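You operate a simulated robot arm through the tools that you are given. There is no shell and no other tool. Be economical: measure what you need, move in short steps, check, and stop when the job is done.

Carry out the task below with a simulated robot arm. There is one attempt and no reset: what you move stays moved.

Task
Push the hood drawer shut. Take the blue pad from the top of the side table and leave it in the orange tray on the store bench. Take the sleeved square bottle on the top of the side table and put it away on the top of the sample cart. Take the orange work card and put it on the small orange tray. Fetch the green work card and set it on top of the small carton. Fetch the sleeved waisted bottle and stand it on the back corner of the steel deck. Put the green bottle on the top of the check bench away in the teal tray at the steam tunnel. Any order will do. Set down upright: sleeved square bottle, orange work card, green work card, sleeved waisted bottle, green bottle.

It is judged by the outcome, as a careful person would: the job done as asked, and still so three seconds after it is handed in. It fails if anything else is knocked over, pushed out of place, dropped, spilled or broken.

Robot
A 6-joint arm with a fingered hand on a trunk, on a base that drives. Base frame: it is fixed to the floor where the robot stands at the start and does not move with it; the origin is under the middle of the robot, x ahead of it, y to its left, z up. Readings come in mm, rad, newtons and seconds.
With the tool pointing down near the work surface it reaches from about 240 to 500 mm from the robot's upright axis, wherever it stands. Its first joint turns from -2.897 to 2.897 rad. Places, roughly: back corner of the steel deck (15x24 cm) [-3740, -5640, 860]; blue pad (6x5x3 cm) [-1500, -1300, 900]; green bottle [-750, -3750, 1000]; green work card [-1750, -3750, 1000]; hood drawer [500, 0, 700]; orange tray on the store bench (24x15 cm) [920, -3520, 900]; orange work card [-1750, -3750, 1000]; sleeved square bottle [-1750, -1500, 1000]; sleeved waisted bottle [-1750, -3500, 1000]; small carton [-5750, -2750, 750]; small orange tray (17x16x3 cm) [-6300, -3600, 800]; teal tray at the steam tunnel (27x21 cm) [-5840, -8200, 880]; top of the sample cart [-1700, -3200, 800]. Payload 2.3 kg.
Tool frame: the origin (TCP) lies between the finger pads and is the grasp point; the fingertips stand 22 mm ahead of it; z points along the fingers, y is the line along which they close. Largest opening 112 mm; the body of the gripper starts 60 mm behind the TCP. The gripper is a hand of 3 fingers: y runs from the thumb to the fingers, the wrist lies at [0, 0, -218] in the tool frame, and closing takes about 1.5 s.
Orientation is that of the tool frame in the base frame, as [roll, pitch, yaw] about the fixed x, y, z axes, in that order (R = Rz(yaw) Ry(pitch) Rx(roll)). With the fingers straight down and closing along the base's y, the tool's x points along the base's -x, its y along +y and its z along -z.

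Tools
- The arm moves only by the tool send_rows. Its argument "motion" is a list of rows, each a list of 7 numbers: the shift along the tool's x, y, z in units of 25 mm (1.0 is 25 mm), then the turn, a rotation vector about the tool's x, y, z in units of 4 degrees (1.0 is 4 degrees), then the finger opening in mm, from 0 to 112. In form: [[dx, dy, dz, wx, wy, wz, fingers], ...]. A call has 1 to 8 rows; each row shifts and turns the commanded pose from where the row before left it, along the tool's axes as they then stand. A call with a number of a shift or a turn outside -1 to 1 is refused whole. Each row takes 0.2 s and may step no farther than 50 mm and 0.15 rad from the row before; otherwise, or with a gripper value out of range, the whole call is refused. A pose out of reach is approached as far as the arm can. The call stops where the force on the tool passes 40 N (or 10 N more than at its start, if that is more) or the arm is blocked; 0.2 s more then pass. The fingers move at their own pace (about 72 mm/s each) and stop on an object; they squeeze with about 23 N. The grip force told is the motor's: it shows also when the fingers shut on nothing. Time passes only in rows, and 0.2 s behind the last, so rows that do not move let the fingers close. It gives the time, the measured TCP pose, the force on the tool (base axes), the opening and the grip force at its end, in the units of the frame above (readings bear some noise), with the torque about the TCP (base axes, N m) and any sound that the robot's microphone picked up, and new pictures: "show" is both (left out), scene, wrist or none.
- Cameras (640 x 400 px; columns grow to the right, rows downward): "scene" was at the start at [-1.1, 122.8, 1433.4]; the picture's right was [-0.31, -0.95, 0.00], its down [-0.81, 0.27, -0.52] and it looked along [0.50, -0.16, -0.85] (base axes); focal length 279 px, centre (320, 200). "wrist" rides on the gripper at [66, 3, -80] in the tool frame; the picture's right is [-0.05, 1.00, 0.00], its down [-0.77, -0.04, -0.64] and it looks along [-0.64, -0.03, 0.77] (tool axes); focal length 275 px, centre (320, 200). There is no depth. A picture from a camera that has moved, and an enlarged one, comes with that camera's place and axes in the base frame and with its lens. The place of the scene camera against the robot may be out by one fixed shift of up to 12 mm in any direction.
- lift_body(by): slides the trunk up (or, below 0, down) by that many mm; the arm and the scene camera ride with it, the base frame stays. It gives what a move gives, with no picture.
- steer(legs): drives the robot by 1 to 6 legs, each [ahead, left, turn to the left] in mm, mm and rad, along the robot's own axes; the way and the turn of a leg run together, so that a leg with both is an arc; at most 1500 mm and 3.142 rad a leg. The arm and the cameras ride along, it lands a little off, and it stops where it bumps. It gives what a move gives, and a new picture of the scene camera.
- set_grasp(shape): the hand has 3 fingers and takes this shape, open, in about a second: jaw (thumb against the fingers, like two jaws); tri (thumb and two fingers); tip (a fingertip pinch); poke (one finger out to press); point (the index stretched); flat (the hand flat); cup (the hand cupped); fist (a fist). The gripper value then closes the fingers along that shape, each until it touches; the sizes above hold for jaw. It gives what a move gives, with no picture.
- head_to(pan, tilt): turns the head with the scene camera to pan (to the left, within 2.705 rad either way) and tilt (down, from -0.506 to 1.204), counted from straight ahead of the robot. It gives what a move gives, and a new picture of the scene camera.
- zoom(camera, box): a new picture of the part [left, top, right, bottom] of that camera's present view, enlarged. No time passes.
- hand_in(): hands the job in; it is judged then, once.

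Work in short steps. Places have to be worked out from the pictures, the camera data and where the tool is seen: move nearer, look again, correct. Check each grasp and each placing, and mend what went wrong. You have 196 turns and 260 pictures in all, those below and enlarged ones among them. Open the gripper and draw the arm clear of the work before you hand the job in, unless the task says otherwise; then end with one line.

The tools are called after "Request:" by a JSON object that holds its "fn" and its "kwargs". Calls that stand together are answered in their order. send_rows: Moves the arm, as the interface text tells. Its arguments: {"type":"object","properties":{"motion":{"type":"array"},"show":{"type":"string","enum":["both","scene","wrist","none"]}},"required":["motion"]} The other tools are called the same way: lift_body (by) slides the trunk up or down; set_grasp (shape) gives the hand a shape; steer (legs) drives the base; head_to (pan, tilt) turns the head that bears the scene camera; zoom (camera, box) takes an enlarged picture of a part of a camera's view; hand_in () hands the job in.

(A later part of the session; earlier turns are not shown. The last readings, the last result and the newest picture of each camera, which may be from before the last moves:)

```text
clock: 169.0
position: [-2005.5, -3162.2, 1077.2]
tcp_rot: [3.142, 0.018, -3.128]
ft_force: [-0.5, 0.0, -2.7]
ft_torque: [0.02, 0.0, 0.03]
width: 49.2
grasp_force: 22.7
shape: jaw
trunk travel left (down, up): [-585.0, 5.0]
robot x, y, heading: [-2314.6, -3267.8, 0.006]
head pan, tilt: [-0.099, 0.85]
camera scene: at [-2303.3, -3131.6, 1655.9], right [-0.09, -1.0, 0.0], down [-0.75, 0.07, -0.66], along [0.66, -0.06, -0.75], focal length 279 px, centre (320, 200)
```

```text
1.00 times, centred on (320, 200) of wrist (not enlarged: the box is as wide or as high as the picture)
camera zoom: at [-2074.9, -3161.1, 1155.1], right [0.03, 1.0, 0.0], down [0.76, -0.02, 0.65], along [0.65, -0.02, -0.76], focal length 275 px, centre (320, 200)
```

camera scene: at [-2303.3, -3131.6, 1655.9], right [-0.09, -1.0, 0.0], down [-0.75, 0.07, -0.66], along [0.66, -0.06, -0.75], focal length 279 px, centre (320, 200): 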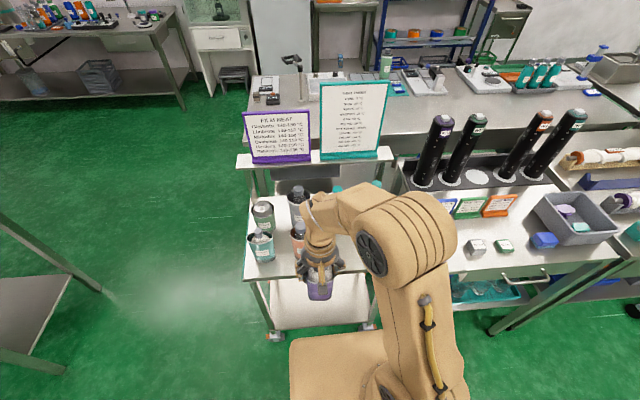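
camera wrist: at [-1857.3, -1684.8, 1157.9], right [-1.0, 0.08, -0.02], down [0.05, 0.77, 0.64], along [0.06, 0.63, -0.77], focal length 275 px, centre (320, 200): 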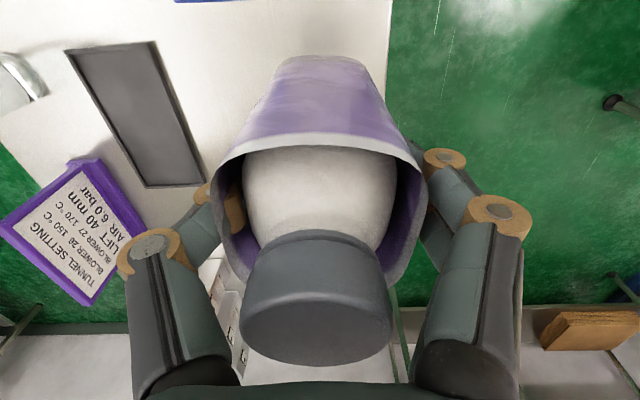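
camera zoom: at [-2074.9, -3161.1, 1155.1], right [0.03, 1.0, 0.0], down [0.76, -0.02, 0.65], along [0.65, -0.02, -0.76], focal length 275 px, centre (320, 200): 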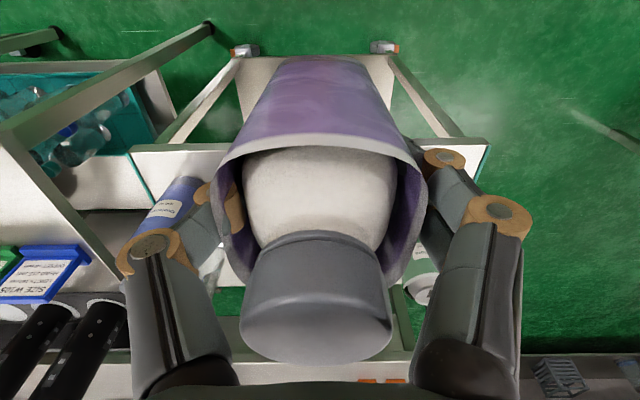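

The free spot is at about [-1805, -3238], between the purple and orange bottles. I'll shift sideways, drive a bit closer and reach over it.

Request:
{"fn": "send_rows", "kwargs": {"motion": [[0, -1, 0, 0, 0, 0, 40], [0, -1, 0, 0, 0, 0, 40], [0, -1, 0, 0, 0, 0, 40]], "show": "none"}}

Request:
{"fn": "steer", "kwargs": {"legs": [[90, 0, 0]]}}

Request:
{"fn": "send_rows", "kwargs": {"motion": [[-1, 0, 0, 0, 0, 0, 40], [-1, 0, 0, 0, 0, 0, 40], [-1, 0, 0, 0, 0, 0, 40], [-0.9, 0, 0, 0, 0, 0, 40], [0, 0, 1, 0, 0, 0, 40]], "show": "both"}}

```text
clock: 169.8
position: [-2003.1, -3237.7, 1076.4]
tcp_rot: [-3.141, 0.017, -3.127]
ft_force: [-1.0, 0.6, -2.3]
ft_torque: [0.03, 0.02, -0.01]
width: 49.4
grasp_force: 23.0
shape: jaw
trunk travel left (down, up): [-585.0, 5.0]
robot x, y, heading: [-2312.6, -3267.2, 0.009]
head pan, tilt: [-0.099, 0.85]
```

```text
clock: 170.9
position: [-1911.1, -3237.0, 1077.0]
tcp_rot: [3.141, 0.017, -3.128]
ft_force: [-0.2, 0.5, -2.6]
ft_torque: [0.01, 0.04, -0.02]
width: 49.4
grasp_force: 22.9
shape: jaw
trunk travel left (down, up): [-585.0, 5.0]
robot x, y, heading: [-2222.5, -3268.4, 0.006]
head pan, tilt: [-0.099, 0.85]
camera scene: at [-2210.4, -3131.2, 1655.8], right [-0.09, -1.0, 0.0], down [-0.75, 0.07, -0.66], along [0.66, -0.06, -0.75], focal length 279 px, centre (320, 200)
```

scene: 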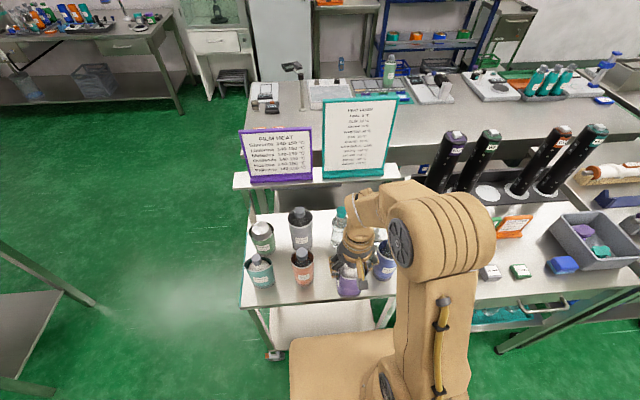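

```text
clock: 172.1
position: [-1814.5, -3233.5, 1053.6]
tcp_rot: [-3.14, 0.016, -3.131]
ft_force: [0.3, 0.0, -2.8]
ft_torque: [0.02, -0.01, -0.02]
width: 49.3
grasp_force: 23.3
shape: jaw
trunk travel left (down, up): [-585.0, 5.0]
robot x, y, heading: [-2221.9, -3267.7, 0.006]
head pan, tilt: [-0.099, 0.85]
camera scene: at [-2210.8, -3131.2, 1655.9], right [-0.09, -1.0, 0.0], down [-0.75, 0.07, -0.66], along [0.66, -0.06, -0.75], focal length 279 px, centre (320, 200)
camera wrist: at [-1882.9, -3233.0, 1132.5], right [0.03, 1.0, 0.0], down [0.76, -0.03, 0.65], along [0.65, -0.02, -0.76], focal length 275 px, centre (320, 200)
```

scene: 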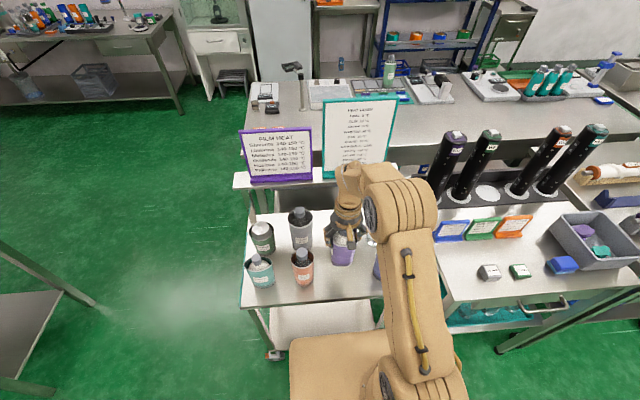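
wrist: 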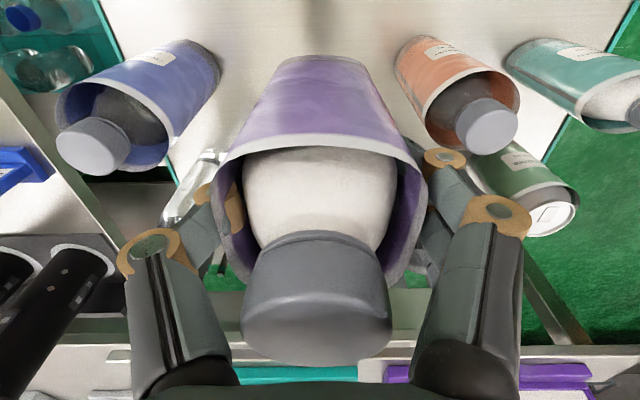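

The spot is clear on all sides. I'll lower toward the cart top.

Request:
{"fn": "send_rows", "kwargs": {"motion": [[0, -0.15, 1, 0, 0, 0, 40], [0, 0, 1, 0, 0, 0, 40], [0, 0, 1, 0, 0, 0, 40], [0, 0, 1, 0, 0, 0, 40], [0, 0, 0.8, 0, 0, 0, 40]], "show": "both"}}

```text
clock: 173.3
position: [-1810.5, -3235.0, 932.2]
tcp_rot: [-3.141, 0.015, -3.128]
ft_force: [0.0, -0.9, -3.7]
ft_torque: [-0.03, 0.03, -0.02]
width: 49.3
grasp_force: 22.3
shape: jaw
trunk travel left (down, up): [-585.0, 5.0]
robot x, y, heading: [-2222.5, -3265.9, 0.005]
head pan, tilt: [-0.099, 0.85]
camera scene: at [-2210.7, -3131.2, 1655.9], right [-0.09, -1.0, 0.0], down [-0.75, 0.07, -0.66], along [0.66, -0.06, -0.75], focal length 279 px, centre (320, 200)
camera wrist: at [-1879.1, -3235.0, 1010.4], right [0.03, 1.0, 0.0], down [0.76, -0.03, 0.65], along [0.65, -0.02, -0.76], focal length 275 px, centre (320, 200)
```

scene: 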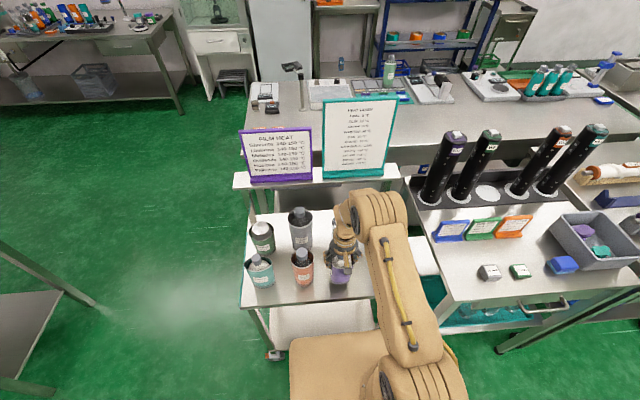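
wrist: 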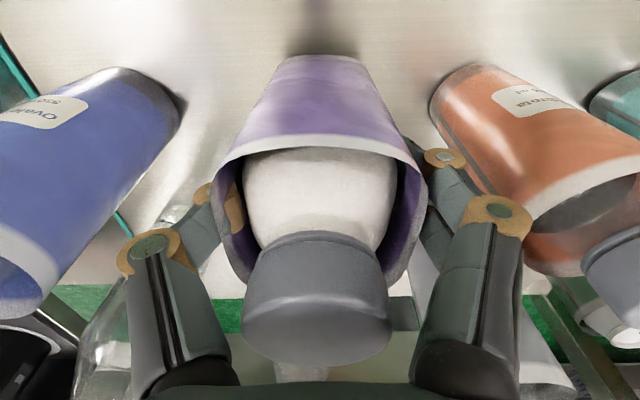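

I'll shift 10 mm away from the orange bottle and lower gently until contact.

Request:
{"fn": "send_rows", "kwargs": {"motion": [[0, -0.4, 0, 0, 0, 0, 40], [0, 0, 0.3, 0, 0, 0, 40], [0, 0, 0.3, 0, 0, 0, 40], [0, 0, 0.2, 0, 0, 0, 40]], "show": "none"}}

Request:
{"fn": "send_rows", "kwargs": {"motion": [[0, 0, 0.2, 0, 0, 0, 40], [0, 0, 0.2, 0, 0, 0, 40], [0, 0, 0.2, 0, 0, 0, 40], [0, 0, 0.2, 0, 0, 0, 40]], "show": "wrist"}}

```text
clock: 174.3
position: [-1810.5, -3249.6, 913.5]
tcp_rot: [-3.141, 0.016, -3.129]
ft_force: [0.5, 0.6, -2.5]
ft_torque: [0.03, 0.01, 0.02]
width: 49.8
grasp_force: 22.9
shape: jaw
trunk travel left (down, up): [-585.0, 5.0]
robot x, y, heading: [-2221.9, -3267.7, 0.007]
head pan, tilt: [-0.099, 0.85]
```

```text
clock: 175.3
position: [-1810.5, -3247.7, 894.7]
tcp_rot: [3.141, 0.025, -3.129]
ft_force: [4.8, 0.8, 32.7]
ft_torque: [0.02, -0.11, 0.0]
width: 49.8
grasp_force: 22.5
shape: jaw
trunk travel left (down, up): [-585.0, 5.0]
robot x, y, heading: [-2222.4, -3269.6, 0.006]
head pan, tilt: [-0.099, 0.85]
camera wrist: at [-1880.2, -3247.3, 973.2], right [0.03, 1.0, 0.0], down [0.76, -0.03, 0.65], along [0.65, -0.02, -0.76], focal length 275 px, centre (320, 200)
```

wrist: 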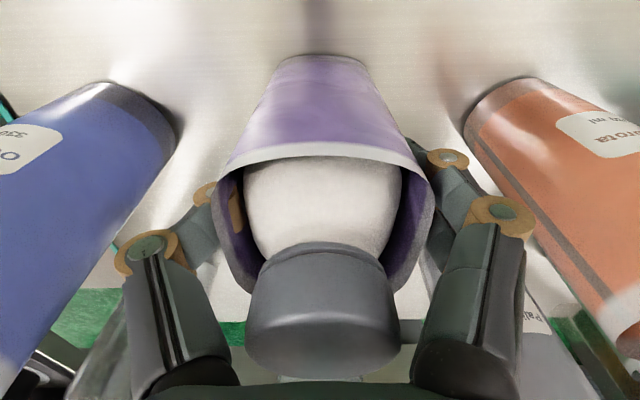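

It is down on the cart top at about z 795. I'll ease up 2 mm, open modestly and check.

Request:
{"fn": "send_rows", "kwargs": {"motion": [[0, 0, -0.08, 0, 0, 0, 49], [0, 0, 0, 0, 0, 0, 70], [0, 0, 0, 0, 0, 0, 70], [0, 0, 0, 0, 0, 0, 70]], "show": "wrist"}}

```text
clock: 176.3
position: [-1809.7, -3248.4, 894.9]
tcp_rot: [3.142, 0.014, -3.127]
ft_force: [0.1, -0.6, -0.4]
ft_torque: [0.0, 0.0, -0.01]
width: 69.7
grasp_force: 0.1
shape: jaw
trunk travel left (down, up): [-585.0, 5.0]
robot x, y, heading: [-2224.2, -3264.8, 0.004]
head pan, tilt: [-0.099, 0.85]
camera wrist: at [-1879.9, -3246.9, 972.2], right [0.03, 1.0, 0.0], down [0.76, -0.03, 0.65], along [0.65, -0.02, -0.76], focal length 275 px, centre (320, 200)
```

wrist: 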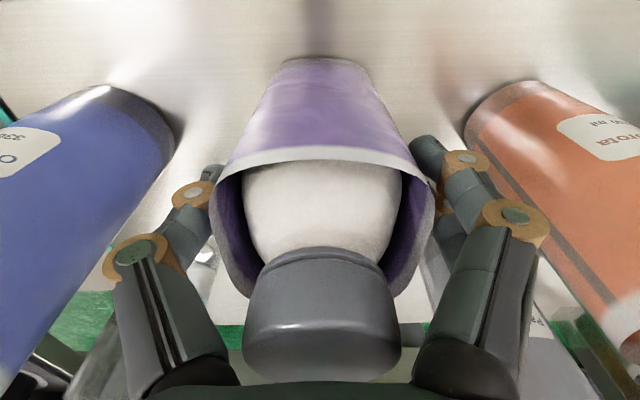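

The bottle stands free. I'll rise straight up at this opening.

Request:
{"fn": "send_rows", "kwargs": {"motion": [[0, 0, -1, 0, 0, 0, 72], [0, 0, -1, 0, 0, 0, 72], [0, 0, -1, 0, 0, 0, 72], [0, 0, -1, 0, 0, 0, 72], [0, 0, -1, 0, 0, 0, 72], [0, 0, -1, 0, 0, 0, 72], [0, 0, -1, 0, 0, 0, 72]], "show": "wrist"}}

```text
clock: 177.9
position: [-1812.0, -3245.7, 1072.6]
tcp_rot: [3.141, 0.017, -3.128]
ft_force: [-0.3, -0.7, 0.0]
ft_torque: [0.0, 0.01, 0.02]
width: 71.9
grasp_force: 0.0
shape: jaw
trunk travel left (down, up): [-585.0, 5.0]
robot x, y, heading: [-2220.5, -3272.2, 0.007]
head pan, tilt: [-0.099, 0.85]
camera wrist: at [-1881.9, -3244.9, 1150.0], right [0.03, 1.0, 0.0], down [0.76, -0.03, 0.65], along [0.65, -0.02, -0.76], focal length 275 px, centre (320, 200)
```

wrist: 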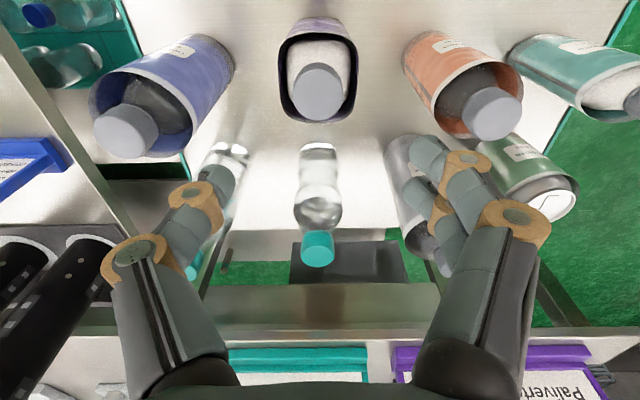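

The square bottle stands on the cart. I'll zoom in on the blue and orange bottles to tell which one is waisted.

Request:
{"fn": "zoom", "kwargs": {"camera": "wrist", "box": [80, 20, 260, 170]}}

Request:
{"fn": "zoom", "kwargs": {"camera": "wrist", "box": [390, 20, 640, 220]}}

```text
2.67 times, centred on (170, 95) of wrist
camera zoom: at [-1881.9, -3244.9, 1150.0], right [0.03, 1.0, 0.0], down [0.76, -0.03, 0.65], along [0.65, -0.02, -0.76], focal length 734 px, centre (720, 480)
```

zoom: 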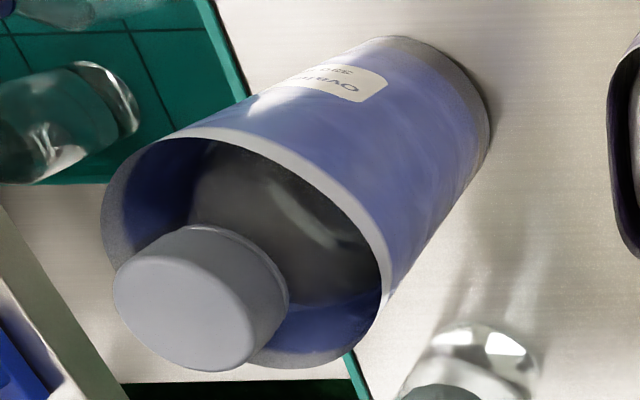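

```text
2.00 times, centred on (515, 120) of wrist
camera zoom: at [-1881.9, -3244.9, 1150.0], right [0.03, 1.0, 0.0], down [0.76, -0.03, 0.65], along [0.65, -0.02, -0.76], focal length 551 px, centre (-70, 360)
```

zoom: 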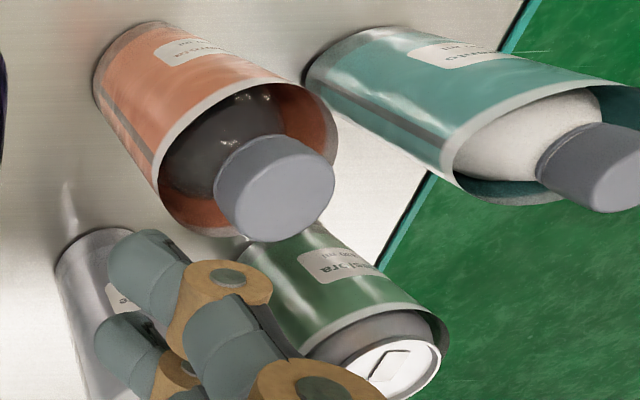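

By position, the blue-sleeved bottle at about [-1798, -3383] is the waisted one. The neighbouring table edge is close, so I'll move over it and turn the hand 45° to have the fingers clear.

Request:
{"fn": "send_rows", "kwargs": {"motion": [[-0.1, -1, 0, 0, 0, 0, 100], [-0.1, -1, 0, 0, 0, 0, 100], [-0.1, -1, 0, 0, 0, 0, 100], [-0.1, -1, 0, 0, 0, 0, 100], [-0.1, -1, 0, 0, 0, 0, 100], [-0.1, -0.44, 0, 0, 0, 0, 100], [0, 0, 0, 0, 0, 1, 100], [0, 0, 0, 0, 0, 1, 100]], "show": "none"}}

Request:
{"fn": "send_rows", "kwargs": {"motion": [[0, 0, 0, 0, 0, 1, 100], [0, 0, 0, 0, 0, 1, 100], [0, 0, 0, 0, 0, 1, 100], [0, 0, 0, 0, 0, 1, 100], [0, 0, 0, 0, 0, 1, 100], [0, 0, 0, 0, 0, 1, 100], [0, 0, 0, 0, 0, 1, 100], [0, 0, 0, 0, 0, 1, 100]], "show": "both"}}

```text
clock: 179.7
position: [-1797.7, -3384.5, 1071.0]
tcp_rot: [3.138, 0.016, 3.015]
ft_force: [-1.0, 0.1, -0.1]
ft_torque: [0.02, -0.01, 0.03]
width: 99.8
grasp_force: 0.0
shape: jaw
trunk travel left (down, up): [-585.0, 5.0]
robot x, y, heading: [-2223.7, -3269.6, 0.005]
head pan, tilt: [-0.099, 0.85]
```

```text
clock: 181.5
position: [-1797.7, -3384.3, 1071.1]
tcp_rot: [3.131, 0.014, 2.455]
ft_force: [0.8, 0.4, -0.1]
ft_torque: [0.03, 0.01, -0.02]
width: 100.0
grasp_force: 0.1
shape: jaw
trunk travel left (down, up): [-585.0, 5.0]
robot x, y, heading: [-2225.2, -3269.1, 0.005]
head pan, tilt: [-0.099, 0.85]
camera scene: at [-2211.4, -3131.3, 1655.9], right [-0.09, -1.0, 0.0], down [-0.75, 0.07, -0.66], along [0.66, -0.06, -0.75], focal length 279 px, centre (320, 200)
camera wrist: at [-1849.2, -3341.2, 1148.7], right [0.67, 0.74, 0.01], down [0.56, -0.52, 0.65], along [0.49, -0.43, -0.76], focal length 275 px, centre (320, 200)
```

scene: 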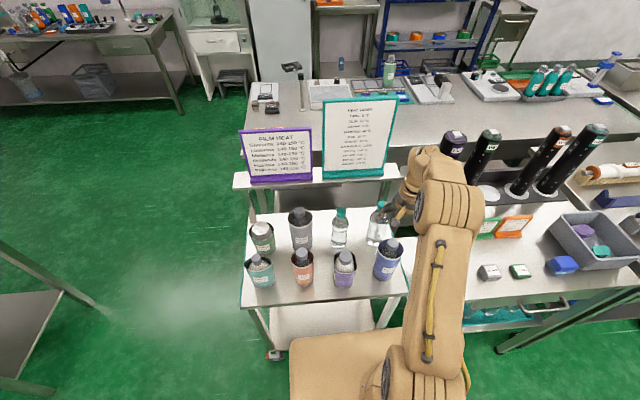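
wrist: 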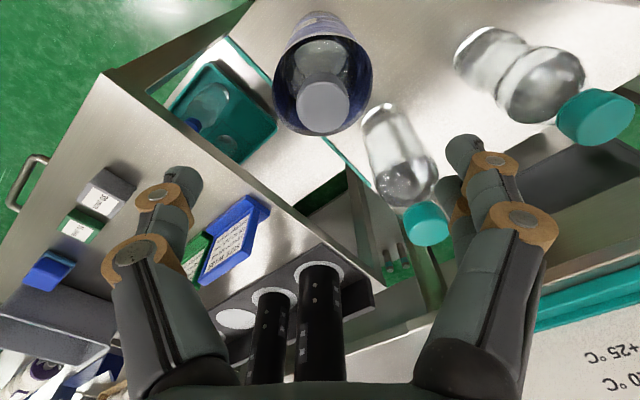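

The neighbouring table is farther off than I thought (edge y≈-3550), while a clear bottle is close on the +x side. I'll turn most of the way back to closing along y while descending to just above the cap.

Request:
{"fn": "send_rows", "kwargs": {"motion": [[0, 0, 0.3, 0, 0, -1, 100], [0, 0, 0.3, 0, 0, -1, 100], [0, 0, 0.3, 0, 0, -1, 100], [0, 0, 0.3, 0, 0, -1, 100], [0, 0, 0.3, 0, 0, -1, 100], [0, 0, 0.3, 0, 0, -1, 100], [0, 0, 0.3, 0, 0, -1, 100], [0, 0, 0.3, 0, 0, -1, 100]], "show": "both"}}

```text
clock: 183.3
position: [-1797.4, -3384.8, 1011.7]
tcp_rot: [3.141, 0.017, 3.016]
ft_force: [0.3, 0.2, -0.3]
ft_torque: [0.01, 0.02, 0.0]
width: 99.8
grasp_force: 0.1
shape: jaw
trunk travel left (down, up): [-585.0, 5.0]
robot x, y, heading: [-2220.0, -3270.4, 0.001]
head pan, tilt: [-0.099, 0.85]
camera scene: at [-2211.2, -3131.4, 1655.9], right [-0.09, -1.0, 0.0], down [-0.75, 0.07, -0.66], along [0.66, -0.06, -0.75], focal length 279 px, centre (320, 200)
camera wrist: at [-1864.7, -3374.3, 1088.9], right [0.17, 0.99, 0.0], down [0.75, -0.13, 0.65], along [0.64, -0.11, -0.76], focal length 275 px, centre (320, 200)
```

scene: 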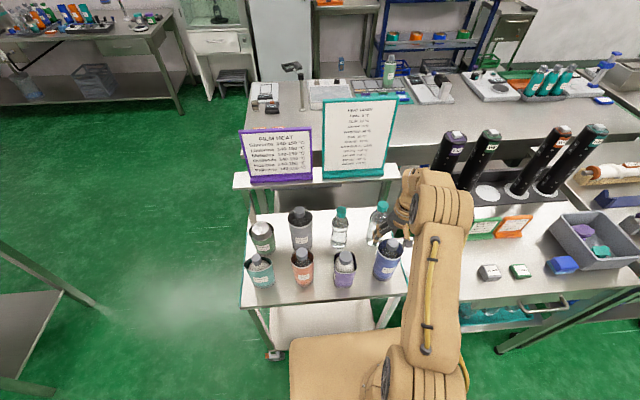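
wrist: 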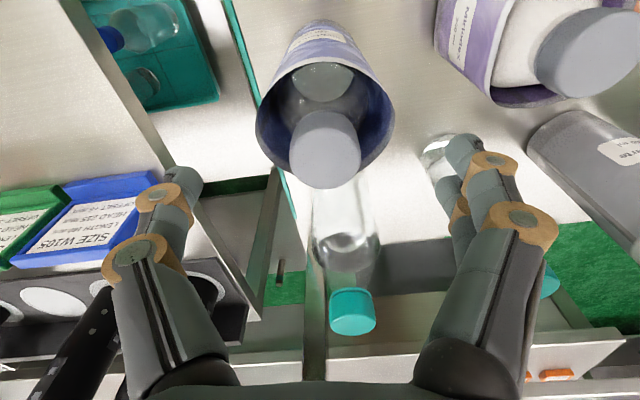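

The bottle inside the sleeve looks narrower (waisted), and it's centred. I'll descend with a wider opening.

Request:
{"fn": "send_rows", "kwargs": {"motion": [[-0.2, 0, 0.6, 0, 0, 0, 110], [0, 0, 0.9, 0, 0, 0, 110], [0, 0, 0.9, 0, 0, 0, 110], [0, 0, 0.8, 0, 0, 0, 110]], "show": "both"}}

```text
clock: 184.3
position: [-1790.1, -3385.1, 930.6]
tcp_rot: [3.141, 0.016, 3.013]
ft_force: [0.8, -0.6, -0.3]
ft_torque: [0.02, -0.01, -0.01]
width: 109.8
grasp_force: 0.0
shape: jaw
trunk travel left (down, up): [-585.0, 5.0]
robot x, y, heading: [-2217.9, -3264.5, 0.004]
head pan, tilt: [-0.099, 0.85]
camera scene: at [-2211.0, -3131.4, 1655.9], right [-0.09, -1.0, 0.0], down [-0.75, 0.07, -0.66], along [0.66, -0.06, -0.75], focal length 279 px, centre (320, 200)
camera wrist: at [-1858.4, -3376.5, 1007.5], right [0.17, 0.98, 0.0], down [0.75, -0.13, 0.65], along [0.64, -0.11, -0.76], focal length 275 px, centre (320, 200)
```

scene: 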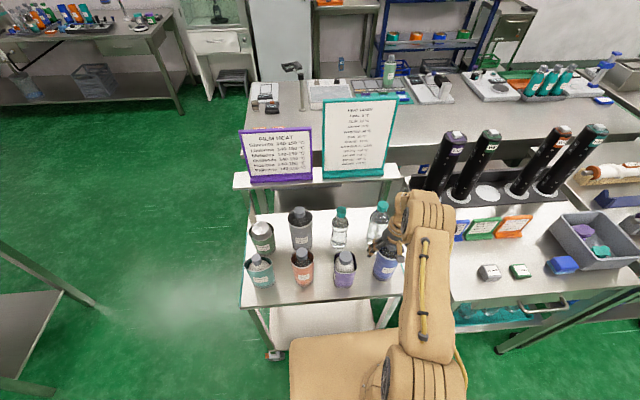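
wrist: 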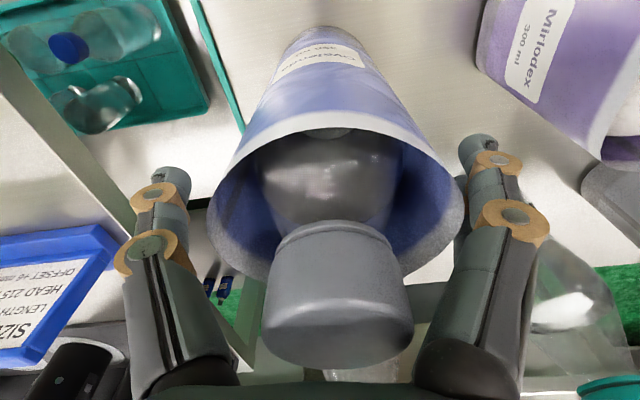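

The cap is close to the palm, so this bottle is taller. I'll centre by 5 mm, rise a little and close.

Request:
{"fn": "send_rows", "kwargs": {"motion": [[0, 0.22, -0.2, 0, 0, 0, 110], [0, 0, 0, 0, 0, 0, 40], [0, 0, 0, 0, 0, 0, 40], [0, 0, 0, 0, 0, 0, 40], [0, 0, 0, 0, 0, 0, 40], [0, 0, 0, 0, 0, 0, 40]], "show": "wrist"}}

```text
clock: 185.7
position: [-1789.7, -3380.7, 935.5]
tcp_rot: [3.14, 0.015, 3.016]
ft_force: [0.9, -1.1, 5.2]
ft_torque: [0.02, 0.02, -0.03]
width: 48.7
grasp_force: 22.8
shape: jaw
trunk travel left (down, up): [-585.0, 5.0]
robot x, y, heading: [-2223.0, -3268.3, 0.008]
head pan, tilt: [-0.099, 0.85]
camera wrist: at [-1857.8, -3370.4, 1013.2], right [0.17, 0.99, 0.0], down [0.75, -0.13, 0.65], along [0.64, -0.11, -0.76], focal length 275 px, centre (320, 200)
```

wrist: 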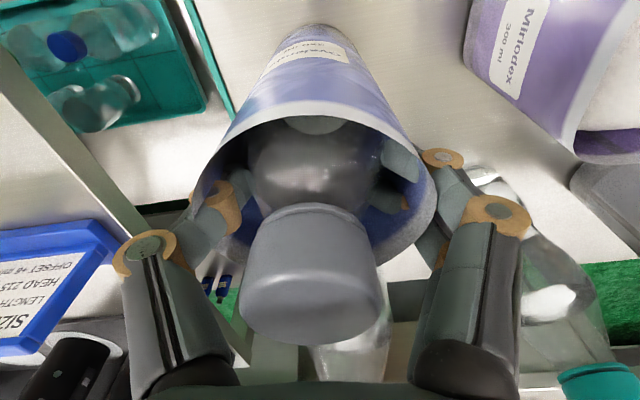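

The grip holds at 48.7 mm. I'll lift gradually and check.

Request:
{"fn": "send_rows", "kwargs": {"motion": [[0, 0, -0.3, 0, 0, 0, 35], [0, 0, -0.5, 0, 0, 0, 35], [0, 0, -1, 0, 0, 0, 35], [0, 0, -1, 0, 0, 0, 35], [0, 0, -1, 0, 0, 0, 35]], "show": "both"}}

```text
clock: 186.9
position: [-1790.0, -3378.4, 1032.5]
tcp_rot: [3.139, 0.015, 3.013]
ft_force: [0.1, -0.4, -3.5]
ft_torque: [-0.02, -0.04, -0.02]
width: 47.8
grasp_force: 23.2
shape: jaw
trunk travel left (down, up): [-585.0, 5.0]
robot x, y, heading: [-2226.5, -3270.5, 0.007]
head pan, tilt: [-0.099, 0.85]
camera scene: at [-2211.3, -3131.3, 1655.8], right [-0.09, -1.0, 0.0], down [-0.75, 0.07, -0.66], along [0.66, -0.06, -0.75], focal length 279 px, centre (320, 200)
camera wrist: at [-1858.4, -3368.2, 1109.3], right [0.17, 0.98, 0.0], down [0.75, -0.13, 0.65], along [0.64, -0.11, -0.76], focal length 275 px, centre (320, 200)
```

scene: 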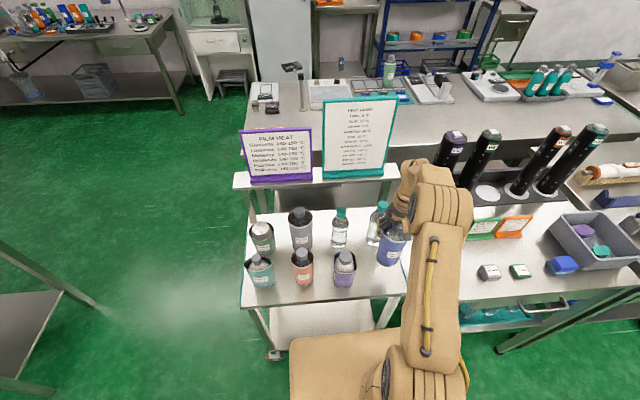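
wrist: 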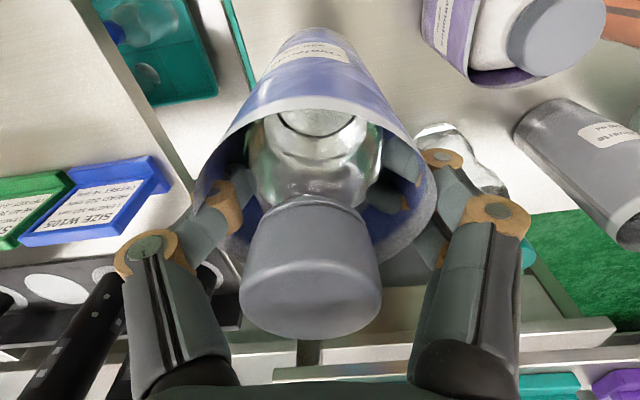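

Lifted — the waisted bottle inside the sleeve is clearly visible now. I'll rise, draw back and drive down the aisle towards the steel deck.

Request:
{"fn": "send_rows", "kwargs": {"motion": [[0.3, 0, -1, 0, 0, 0, 35], [0.6, 0, -0.8, 0, 0, 0, 35], [1, 0, 0, 0, 0, 0, 35], [1, 0, 0, 0, 0, 0, 35], [1, 0, 0, 0, 0, 0, 35]], "show": "none"}}

Request:
{"fn": "steer", "kwargs": {"legs": [[-280, 0, 0], [0, 0, -1.57]]}}

Request:
{"fn": "head_to", "kwargs": {"pan": 0.5, "tilt": 0.4}}

```text
clock: 188.1
position: [-1891.5, -3367.3, 1076.7]
tcp_rot: [3.139, 0.019, 3.016]
ft_force: [0.2, -0.3, -3.7]
ft_torque: [-0.02, -0.03, 0.03]
width: 47.8
grasp_force: 23.2
shape: jaw
trunk travel left (down, up): [-585.0, 5.0]
robot x, y, heading: [-2220.0, -3270.6, 0.005]
head pan, tilt: [-0.099, 0.85]
```

```text
clock: 193.8
position: [-2597.9, -3603.6, 1075.9]
tcp_rot: [3.141, 0.015, 1.451]
ft_force: [0.9, -1.4, -3.0]
ft_torque: [-0.04, 0.01, 0.04]
width: 47.0
grasp_force: 23.2
shape: jaw
trunk travel left (down, up): [-585.0, 5.0]
robot x, y, heading: [-2500.8, -3275.9, -1.561]
head pan, tilt: [-0.099, 0.85]
camera scene: at [-2372.7, -3283.6, 1655.9], right [-1.0, 0.09, 0.0], down [0.07, 0.75, -0.66], along [-0.06, -0.66, -0.75], focal length 279 px, centre (320, 200)
```

scene: 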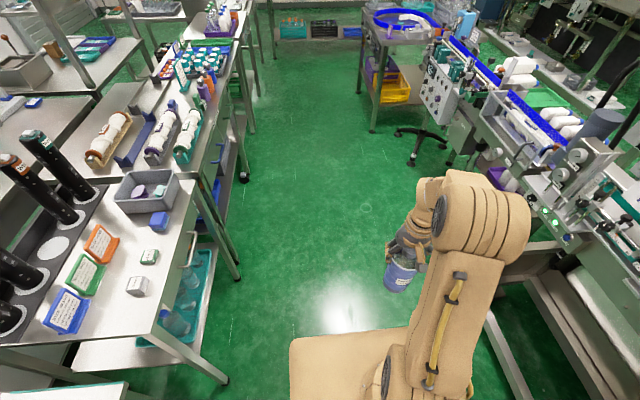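

```text
clock: 194.8
position: [-2598.3, -3602.8, 1076.5]
tcp_rot: [3.14, 0.016, 1.45]
ft_force: [-0.4, 0.3, -3.8]
ft_torque: [-0.04, 0.0, 0.03]
width: 46.9
grasp_force: 23.3
shape: jaw
trunk travel left (down, up): [-585.0, 5.0]
robot x, y, heading: [-2499.0, -3272.5, -1.56]
head pan, tilt: [0.499, 0.4]
camera scene: at [-2320.6, -3286.7, 1694.9], right [-0.87, -0.49, 0.0], down [-0.19, 0.34, -0.92], along [0.45, -0.8, -0.39], focal length 279 px, centre (320, 200)
```

scene: 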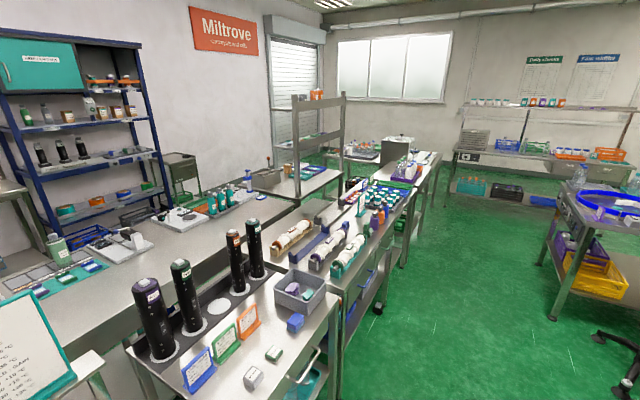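

The grip width is creeping down, so I'll check with the wrist view for slipping.

Request:
{"fn": "zoom", "kwargs": {"camera": "wrist", "box": [0, 0, 640, 400]}}

Request:
{"fn": "head_to", "kwargs": {"pan": -0.45, "tilt": 0.45}}

```text
1.00 times, centred on (320, 200) of wrist (not enlarged: the box is as wide or as high as the picture)
camera zoom: at [-2588.0, -3537.6, 1153.6], right [0.99, -0.17, 0.0], down [-0.13, -0.75, 0.65], along [-0.11, -0.64, -0.76], focal length 275 px, centre (320, 200)
```

zoom: 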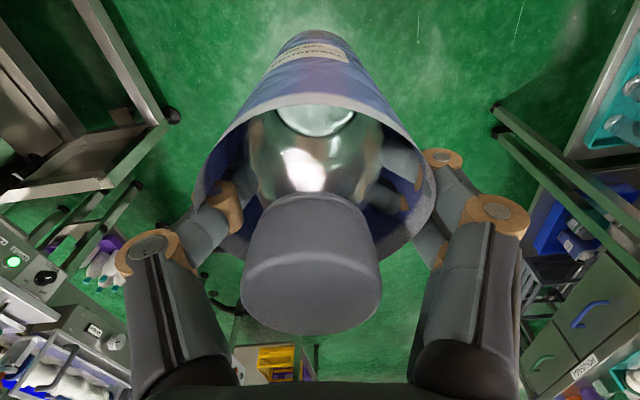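

```text
clock: 196.1
position: [-2597.4, -3603.6, 1076.7]
tcp_rot: [3.141, 0.016, 1.449]
ft_force: [0.5, -0.2, -3.0]
ft_torque: [-0.02, -0.06, -0.01]
width: 47.1
grasp_force: 23.0
shape: jaw
trunk travel left (down, up): [-585.0, 5.0]
robot x, y, heading: [-2499.8, -3268.9, -1.566]
head pan, tilt: [-0.45, 0.45]
camera scene: at [-2404.7, -3288.9, 1690.3], right [-0.9, 0.43, 0.0], down [0.19, 0.39, -0.9], along [-0.38, -0.81, -0.44], focal length 279 px, centre (320, 200)
```

scene: 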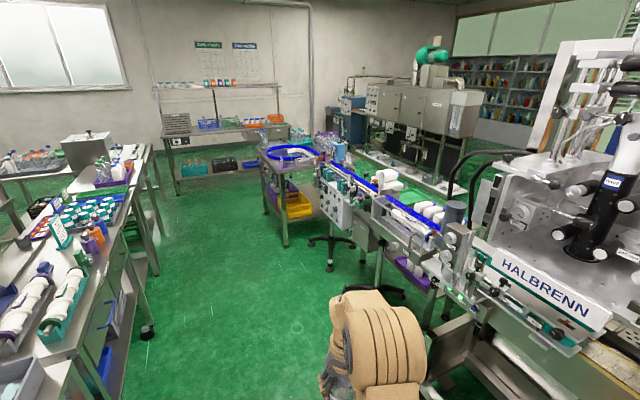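

Request:
{"fn": "zoom", "kwargs": {"camera": "scene", "box": [240, 120, 440, 245]}}

Request:
{"fn": "steer", "kwargs": {"legs": [[1400, 0, 0]]}}

Request:
{"fn": "head_to", "kwargs": {"pan": -0.9, "tilt": 0.5}}

```text
3.20 times, centred on (340, 182) of scene
camera zoom: at [-2404.7, -3288.9, 1690.3], right [-0.9, 0.43, 0.0], down [0.19, 0.39, -0.9], along [-0.38, -0.81, -0.44], focal length 892 px, centre (256, 256)
```

zoom: 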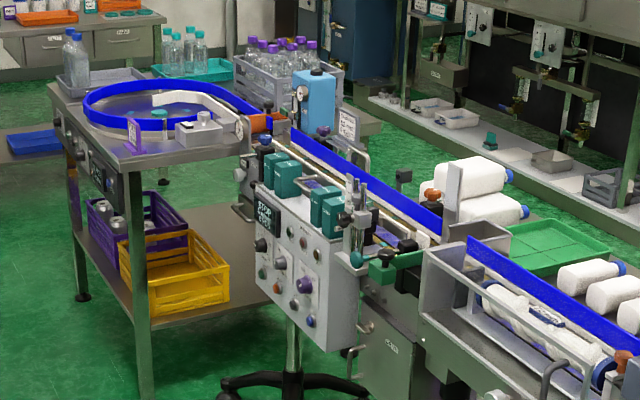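

```text
clock: 203.3
position: [-2617.7, -5058.7, 1076.9]
tcp_rot: [-3.142, 0.016, 1.417]
ft_force: [0.1, -1.0, -4.1]
ft_torque: [-0.03, 0.03, 0.01]
width: 46.9
grasp_force: 22.9
shape: jaw
trunk travel left (down, up): [-585.0, 5.0]
robot x, y, heading: [-2507.4, -4730.5, -1.593]
head pan, tilt: [-0.45, 0.45]
camera scene: at [-2414.7, -4751.3, 1690.3], right [-0.89, 0.46, 0.0], down [0.2, 0.39, -0.9], along [-0.41, -0.8, -0.44], focal length 279 px, centre (320, 200)
```

scene: 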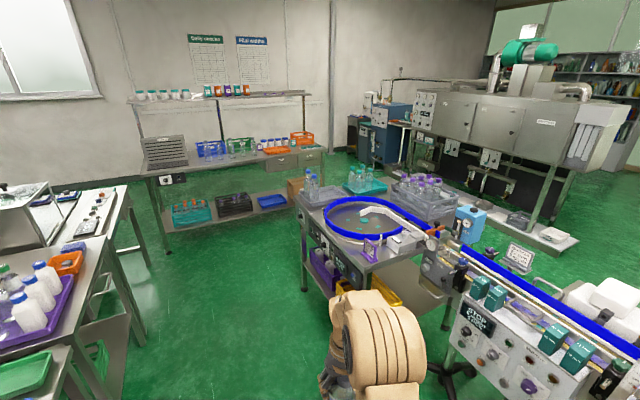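

```text
clock: 204.2
position: [-2617.6, -5057.9, 1075.8]
tcp_rot: [3.14, 0.017, 1.417]
ft_force: [0.2, 0.9, -3.4]
ft_torque: [-0.05, 0.03, 0.02]
width: 46.8
grasp_force: 22.8
shape: jaw
trunk travel left (down, up): [-585.0, 5.0]
robot x, y, heading: [-2511.0, -4730.8, -1.596]
head pan, tilt: [-0.901, 0.499]
camera scene: at [-2445.3, -4724.3, 1685.9], right [-0.6, 0.8, 0.0], down [0.38, 0.29, -0.88], along [-0.7, -0.53, -0.48], focal length 279 px, centre (320, 200)
```

scene: 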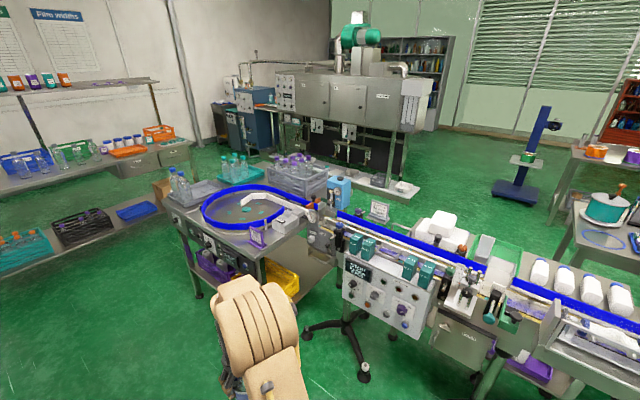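

The steel deck is the table with the blue ring, and its back corner at [-3740, -5640] lies on the far (west) side. I'll go around the south end. First I'll drive to the gap and look.

Request:
{"fn": "steer", "kwargs": {"legs": [[0, 0, 0.025], [1400, 0, 0], [650, 0, 0], [0, 0, -1.57]]}}

Request:
{"fn": "head_to", "kwargs": {"pan": 0.0, "tilt": 0.5}}

```text
clock: 218.5
position: [-2834.7, -6661.8, 1075.7]
tcp_rot: [3.14, 0.016, -0.117]
ft_force: [-0.4, 0.3, -3.7]
ft_torque: [-0.03, 0.05, 0.0]
width: 46.3
grasp_force: 23.2
shape: jaw
trunk travel left (down, up): [-585.0, 5.0]
robot x, y, heading: [-2498.8, -6758.1, -3.125]
head pan, tilt: [-0.901, 0.499]
camera scene: at [-2502.9, -6825.0, 1685.9], right [0.78, 0.63, 0.0], down [0.3, -0.37, -0.88], along [-0.55, 0.68, -0.48], focal length 279 px, centre (320, 200)
```

scene: 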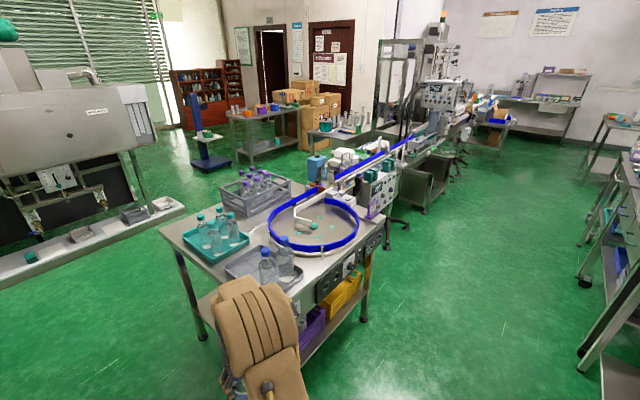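

```text
clock: 219.7
position: [-2834.6, -6661.5, 1075.7]
tcp_rot: [3.141, 0.014, -0.12]
ft_force: [-0.4, -0.8, -3.4]
ft_torque: [-0.04, 0.03, -0.01]
width: 46.1
grasp_force: 22.4
shape: jaw
trunk travel left (down, up): [-585.0, 5.0]
robot x, y, heading: [-2503.4, -6758.4, -3.129]
head pan, tilt: [0.0, 0.499]
camera scene: at [-2536.5, -6896.6, 1685.9], right [-0.01, 1.0, 0.0], down [0.48, 0.01, -0.88], along [-0.88, -0.01, -0.48], focal length 279 px, centre (320, 200)
```

scene: 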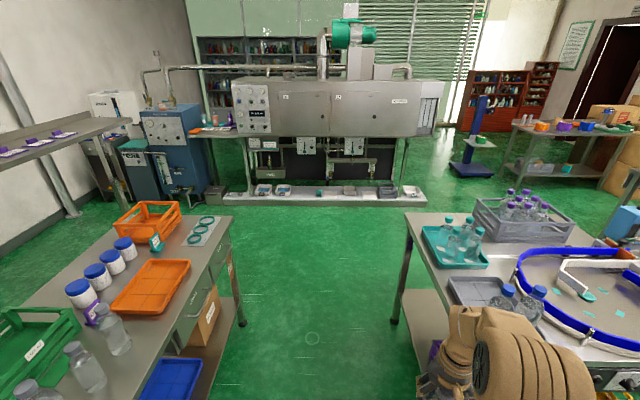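

The gap is about 1 m wide, centred at y≈-6920. I'll drive through it, then north along the deck's west side, and turn to face it.

Request:
{"fn": "steer", "kwargs": {"legs": [[0, 165, -0.012], [1450, 0, 0], [450, 0, 0], [0, -1250, 0], [0, 0, 3.13]]}}

Request:
{"fn": "head_to", "kwargs": {"pan": -0.1, "tilt": 0.65}}

```text
clock: 243.6
position: [-4018.7, -5726.5, 1076.6]
tcp_rot: [3.14, 0.015, 3.004]
ft_force: [-0.7, 0.5, -3.1]
ft_torque: [-0.01, 0.0, 0.02]
width: 44.8
grasp_force: 23.1
shape: jaw
trunk travel left (down, up): [-585.0, 5.0]
robot x, y, heading: [-4350.4, -5624.4, -0.003]
head pan, tilt: [0.0, 0.499]
camera scene: at [-4325.0, -5479.9, 1685.9], right [0.0, -1.0, 0.0], down [-0.48, 0.0, -0.88], along [0.88, 0.0, -0.48], focal length 279 px, centre (320, 200)
```

scene: 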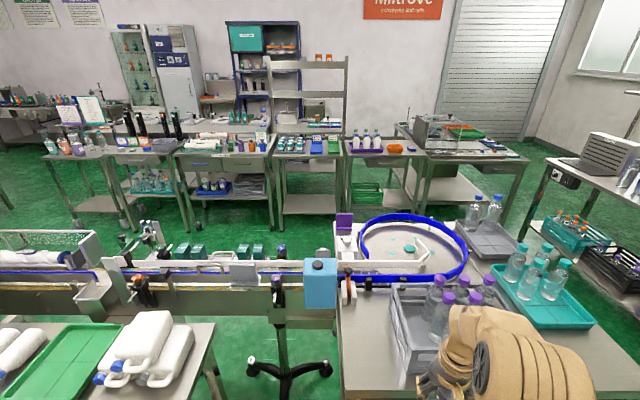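

```text
clock: 244.3
position: [-4018.7, -5726.6, 1076.5]
tcp_rot: [3.14, 0.014, 3.004]
ft_force: [0.0, -0.5, -3.2]
ft_torque: [0.0, -0.03, -0.02]
width: 45.1
grasp_force: 23.8
shape: jaw
trunk travel left (down, up): [-585.0, 5.0]
robot x, y, heading: [-4348.5, -5625.0, -0.004]
head pan, tilt: [-0.099, 0.649]
camera scene: at [-4329.6, -5488.4, 1672.5], right [-0.1, -0.99, 0.0], down [-0.6, 0.06, -0.8], along [0.79, -0.08, -0.6], focal length 279 px, centre (320, 200)
```

scene: 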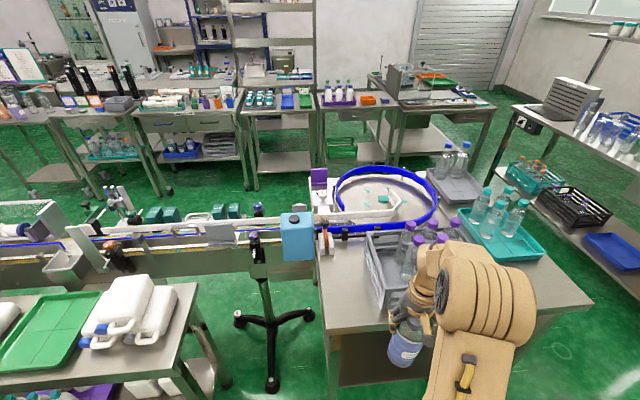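

The deck's near corner is at about [-3911, -5552] and the crate's side at y≈-5715, so the free corner area centres on about [-3760, -5635]. I'll line up in y first, then drive in and extend.

Request:
{"fn": "send_rows", "kwargs": {"motion": [[0, 1, 0, 0, 0, 0, 30], [0, 1, 0, 0, 0, 0, 30], [0, 1, 0, 0, 0, 0, 30], [0, 0.9, 0, 0, 0, 0, 30]], "show": "none"}}

Request:
{"fn": "steer", "kwargs": {"legs": [[105, 0, 0]]}}

Request:
{"fn": "zoom", "kwargs": {"camera": "wrist", "box": [0, 0, 640, 400]}}

```text
clock: 245.3
position: [-4006.5, -5630.5, 1076.6]
tcp_rot: [3.14, 0.016, 3.005]
ft_force: [-0.3, 0.3, -2.9]
ft_torque: [0.03, 0.0, -0.01]
width: 44.4
grasp_force: 22.3
shape: jaw
trunk travel left (down, up): [-585.0, 5.0]
robot x, y, heading: [-4350.8, -5624.7, -0.008]
head pan, tilt: [-0.099, 0.649]
```

```text
clock: 246.5
position: [-3901.1, -5632.4, 1077.0]
tcp_rot: [3.139, 0.014, 3.006]
ft_force: [0.2, -0.3, -3.6]
ft_torque: [-0.02, -0.03, -0.01]
width: 44.7
grasp_force: 22.9
shape: jaw
trunk travel left (down, up): [-585.0, 5.0]
robot x, y, heading: [-4249.9, -5626.0, -0.004]
head pan, tilt: [-0.099, 0.649]
camera scene: at [-4224.8, -5488.9, 1672.5], right [-0.11, -0.99, 0.0], down [-0.6, 0.06, -0.8], along [0.79, -0.08, -0.6], focal length 279 px, centre (320, 200)
```

scene: 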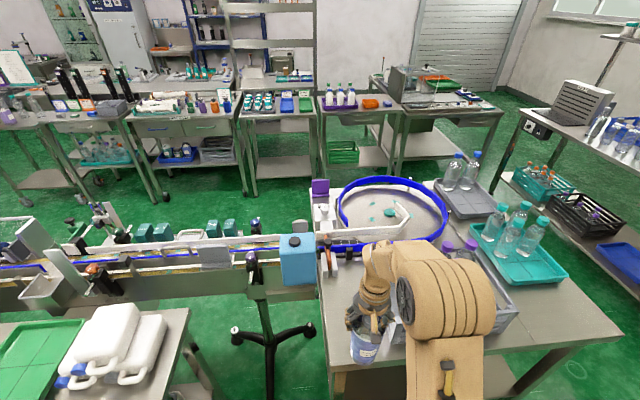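

```text
1.00 times, centred on (320, 200) of wrist (not enlarged: the box is as wide or as high as the picture)
camera zoom: at [-3969.6, -5621.8, 1154.7], right [0.18, 0.98, 0.0], down [0.75, -0.14, 0.65], along [0.64, -0.12, -0.76], focal length 275 px, centre (320, 200)
```

zoom: 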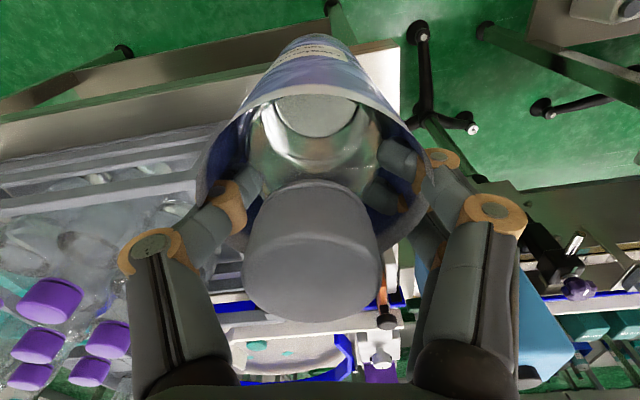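

The corner strip spans y -5558..-5746. I'll extend over it to about [-3785, -5642] and begin lowering.

Request:
{"fn": "send_rows", "kwargs": {"motion": [[-0.93, 0.04, 0, 0, 0, 0, 30], [-0.93, 0.04, 0, 0, 0, 0, 30], [-0.93, 0.04, 0, 0, 0, 0, 30], [-0.93, 0.04, 0, 0, 0, 0, 30], [-0.93, 0.04, 0, 0, 0, 0, 30], [0, 0, 0.8, 0, 0, 0, 30], [0, 0, 0.6, 0, 0, 0, 30]], "show": "both"}}

```text
clock: 248.1
position: [-3785.8, -5643.2, 1044.2]
tcp_rot: [3.139, 0.016, 3.004]
ft_force: [0.6, 0.1, -3.8]
ft_torque: [0.03, -0.04, 0.02]
width: 44.1
grasp_force: 23.3
shape: jaw
trunk travel left (down, up): [-585.0, 5.0]
robot x, y, heading: [-4250.0, -5623.5, -0.008]
head pan, tilt: [-0.099, 0.649]
camera scene: at [-4224.7, -5489.0, 1672.5], right [-0.11, -0.99, 0.0], down [-0.6, 0.06, -0.8], along [0.79, -0.08, -0.61], focal length 279 px, centre (320, 200)
camera wrist: at [-3853.1, -5632.4, 1121.8], right [0.18, 0.98, 0.0], down [0.75, -0.14, 0.65], along [0.64, -0.12, -0.76], focal length 275 px, centre (320, 200)
```

scene: 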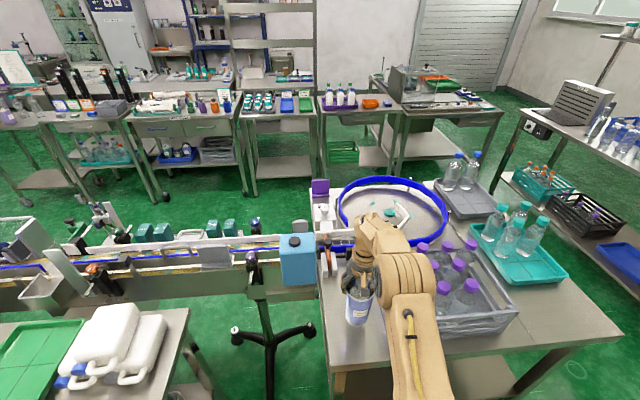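
wrist: 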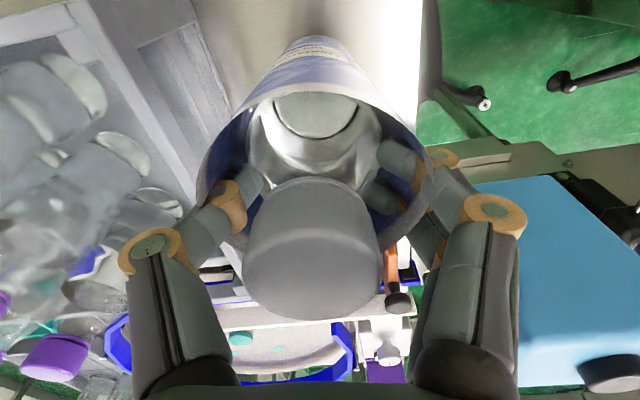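

The crate and the blue box are close on either side, but there's room. I'll back off 12 mm in x and lower in small steps.

Request:
{"fn": "send_rows", "kwargs": {"motion": [[0.5, 0, 0, 0, 0, 0, 30], [0, 0, 0.4, 0, 0, 0, 30], [0, 0, 0.4, 0, 0, 0, 30], [0, 0, 0.3, 0, 0, 0, 30]], "show": "scene"}}

Request:
{"fn": "zoom", "kwargs": {"camera": "scene", "box": [290, 200, 490, 345]}}

```text
clock: 249.1
position: [-3797.2, -5642.4, 1016.6]
tcp_rot: [3.141, 0.015, 3.004]
ft_force: [-0.3, 0.3, -3.7]
ft_torque: [0.04, -0.02, -0.02]
width: 44.1
grasp_force: 23.0
shape: jaw
trunk travel left (down, up): [-585.0, 5.0]
robot x, y, heading: [-4244.9, -5624.5, -0.01]
head pan, tilt: [-0.099, 0.649]
camera scene: at [-4224.7, -5488.9, 1672.5], right [-0.11, -0.99, 0.0], down [-0.6, 0.06, -0.8], along [0.79, -0.08, -0.6], focal length 279 px, centre (320, 200)
```

scene: 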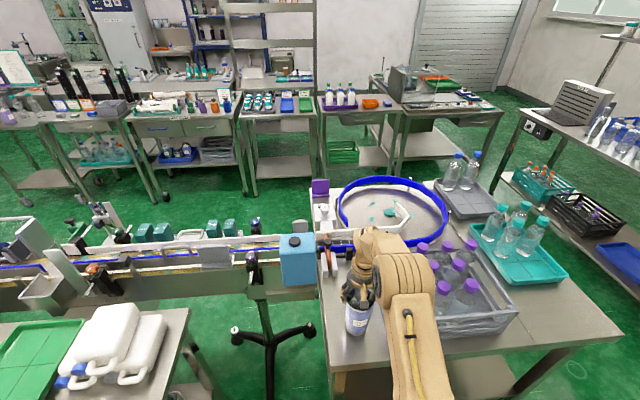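

```text
2.76 times, centred on (390, 272) of scene
camera zoom: at [-4224.7, -5488.9, 1672.5], right [-0.11, -0.99, 0.0], down [-0.6, 0.06, -0.8], along [0.79, -0.08, -0.6], focal length 769 px, centre (127, 0)
```

zoom: 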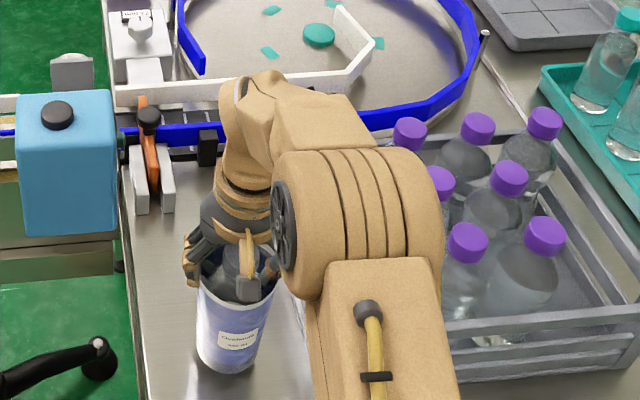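

The bottle is just above the deck with clear space around it. I'll lower to contact.

Request:
{"fn": "send_rows", "kwargs": {"motion": [[0, 0, 0.2, 0, 0, 0, 30], [0, 0, 0.2, 0, 0, 0, 30], [0, 0, 0.2, 0, 0, 0, 30], [0, 0, 0.2, 0, 0, 0, 30], [0, 0, 0.2, 0, 0, 0, 30], [0, 0, 0.2, 0, 0, 0, 30]], "show": "none"}}

```text
clock: 250.2
position: [-3792.6, -5642.7, 999.3]
tcp_rot: [3.141, 0.036, 3.005]
ft_force: [5.9, -1.6, 27.8]
ft_torque: [-0.06, -0.02, 0.03]
width: 46.8
grasp_force: 22.7
shape: jaw
trunk travel left (down, up): [-585.0, 5.0]
robot x, y, heading: [-4244.1, -5627.9, -0.003]
head pan, tilt: [-0.099, 0.649]
stopped in row 5: the force on the tool passed its limit at 45 N (the readings are from after the stop); the commanded pose is now the measured one
```

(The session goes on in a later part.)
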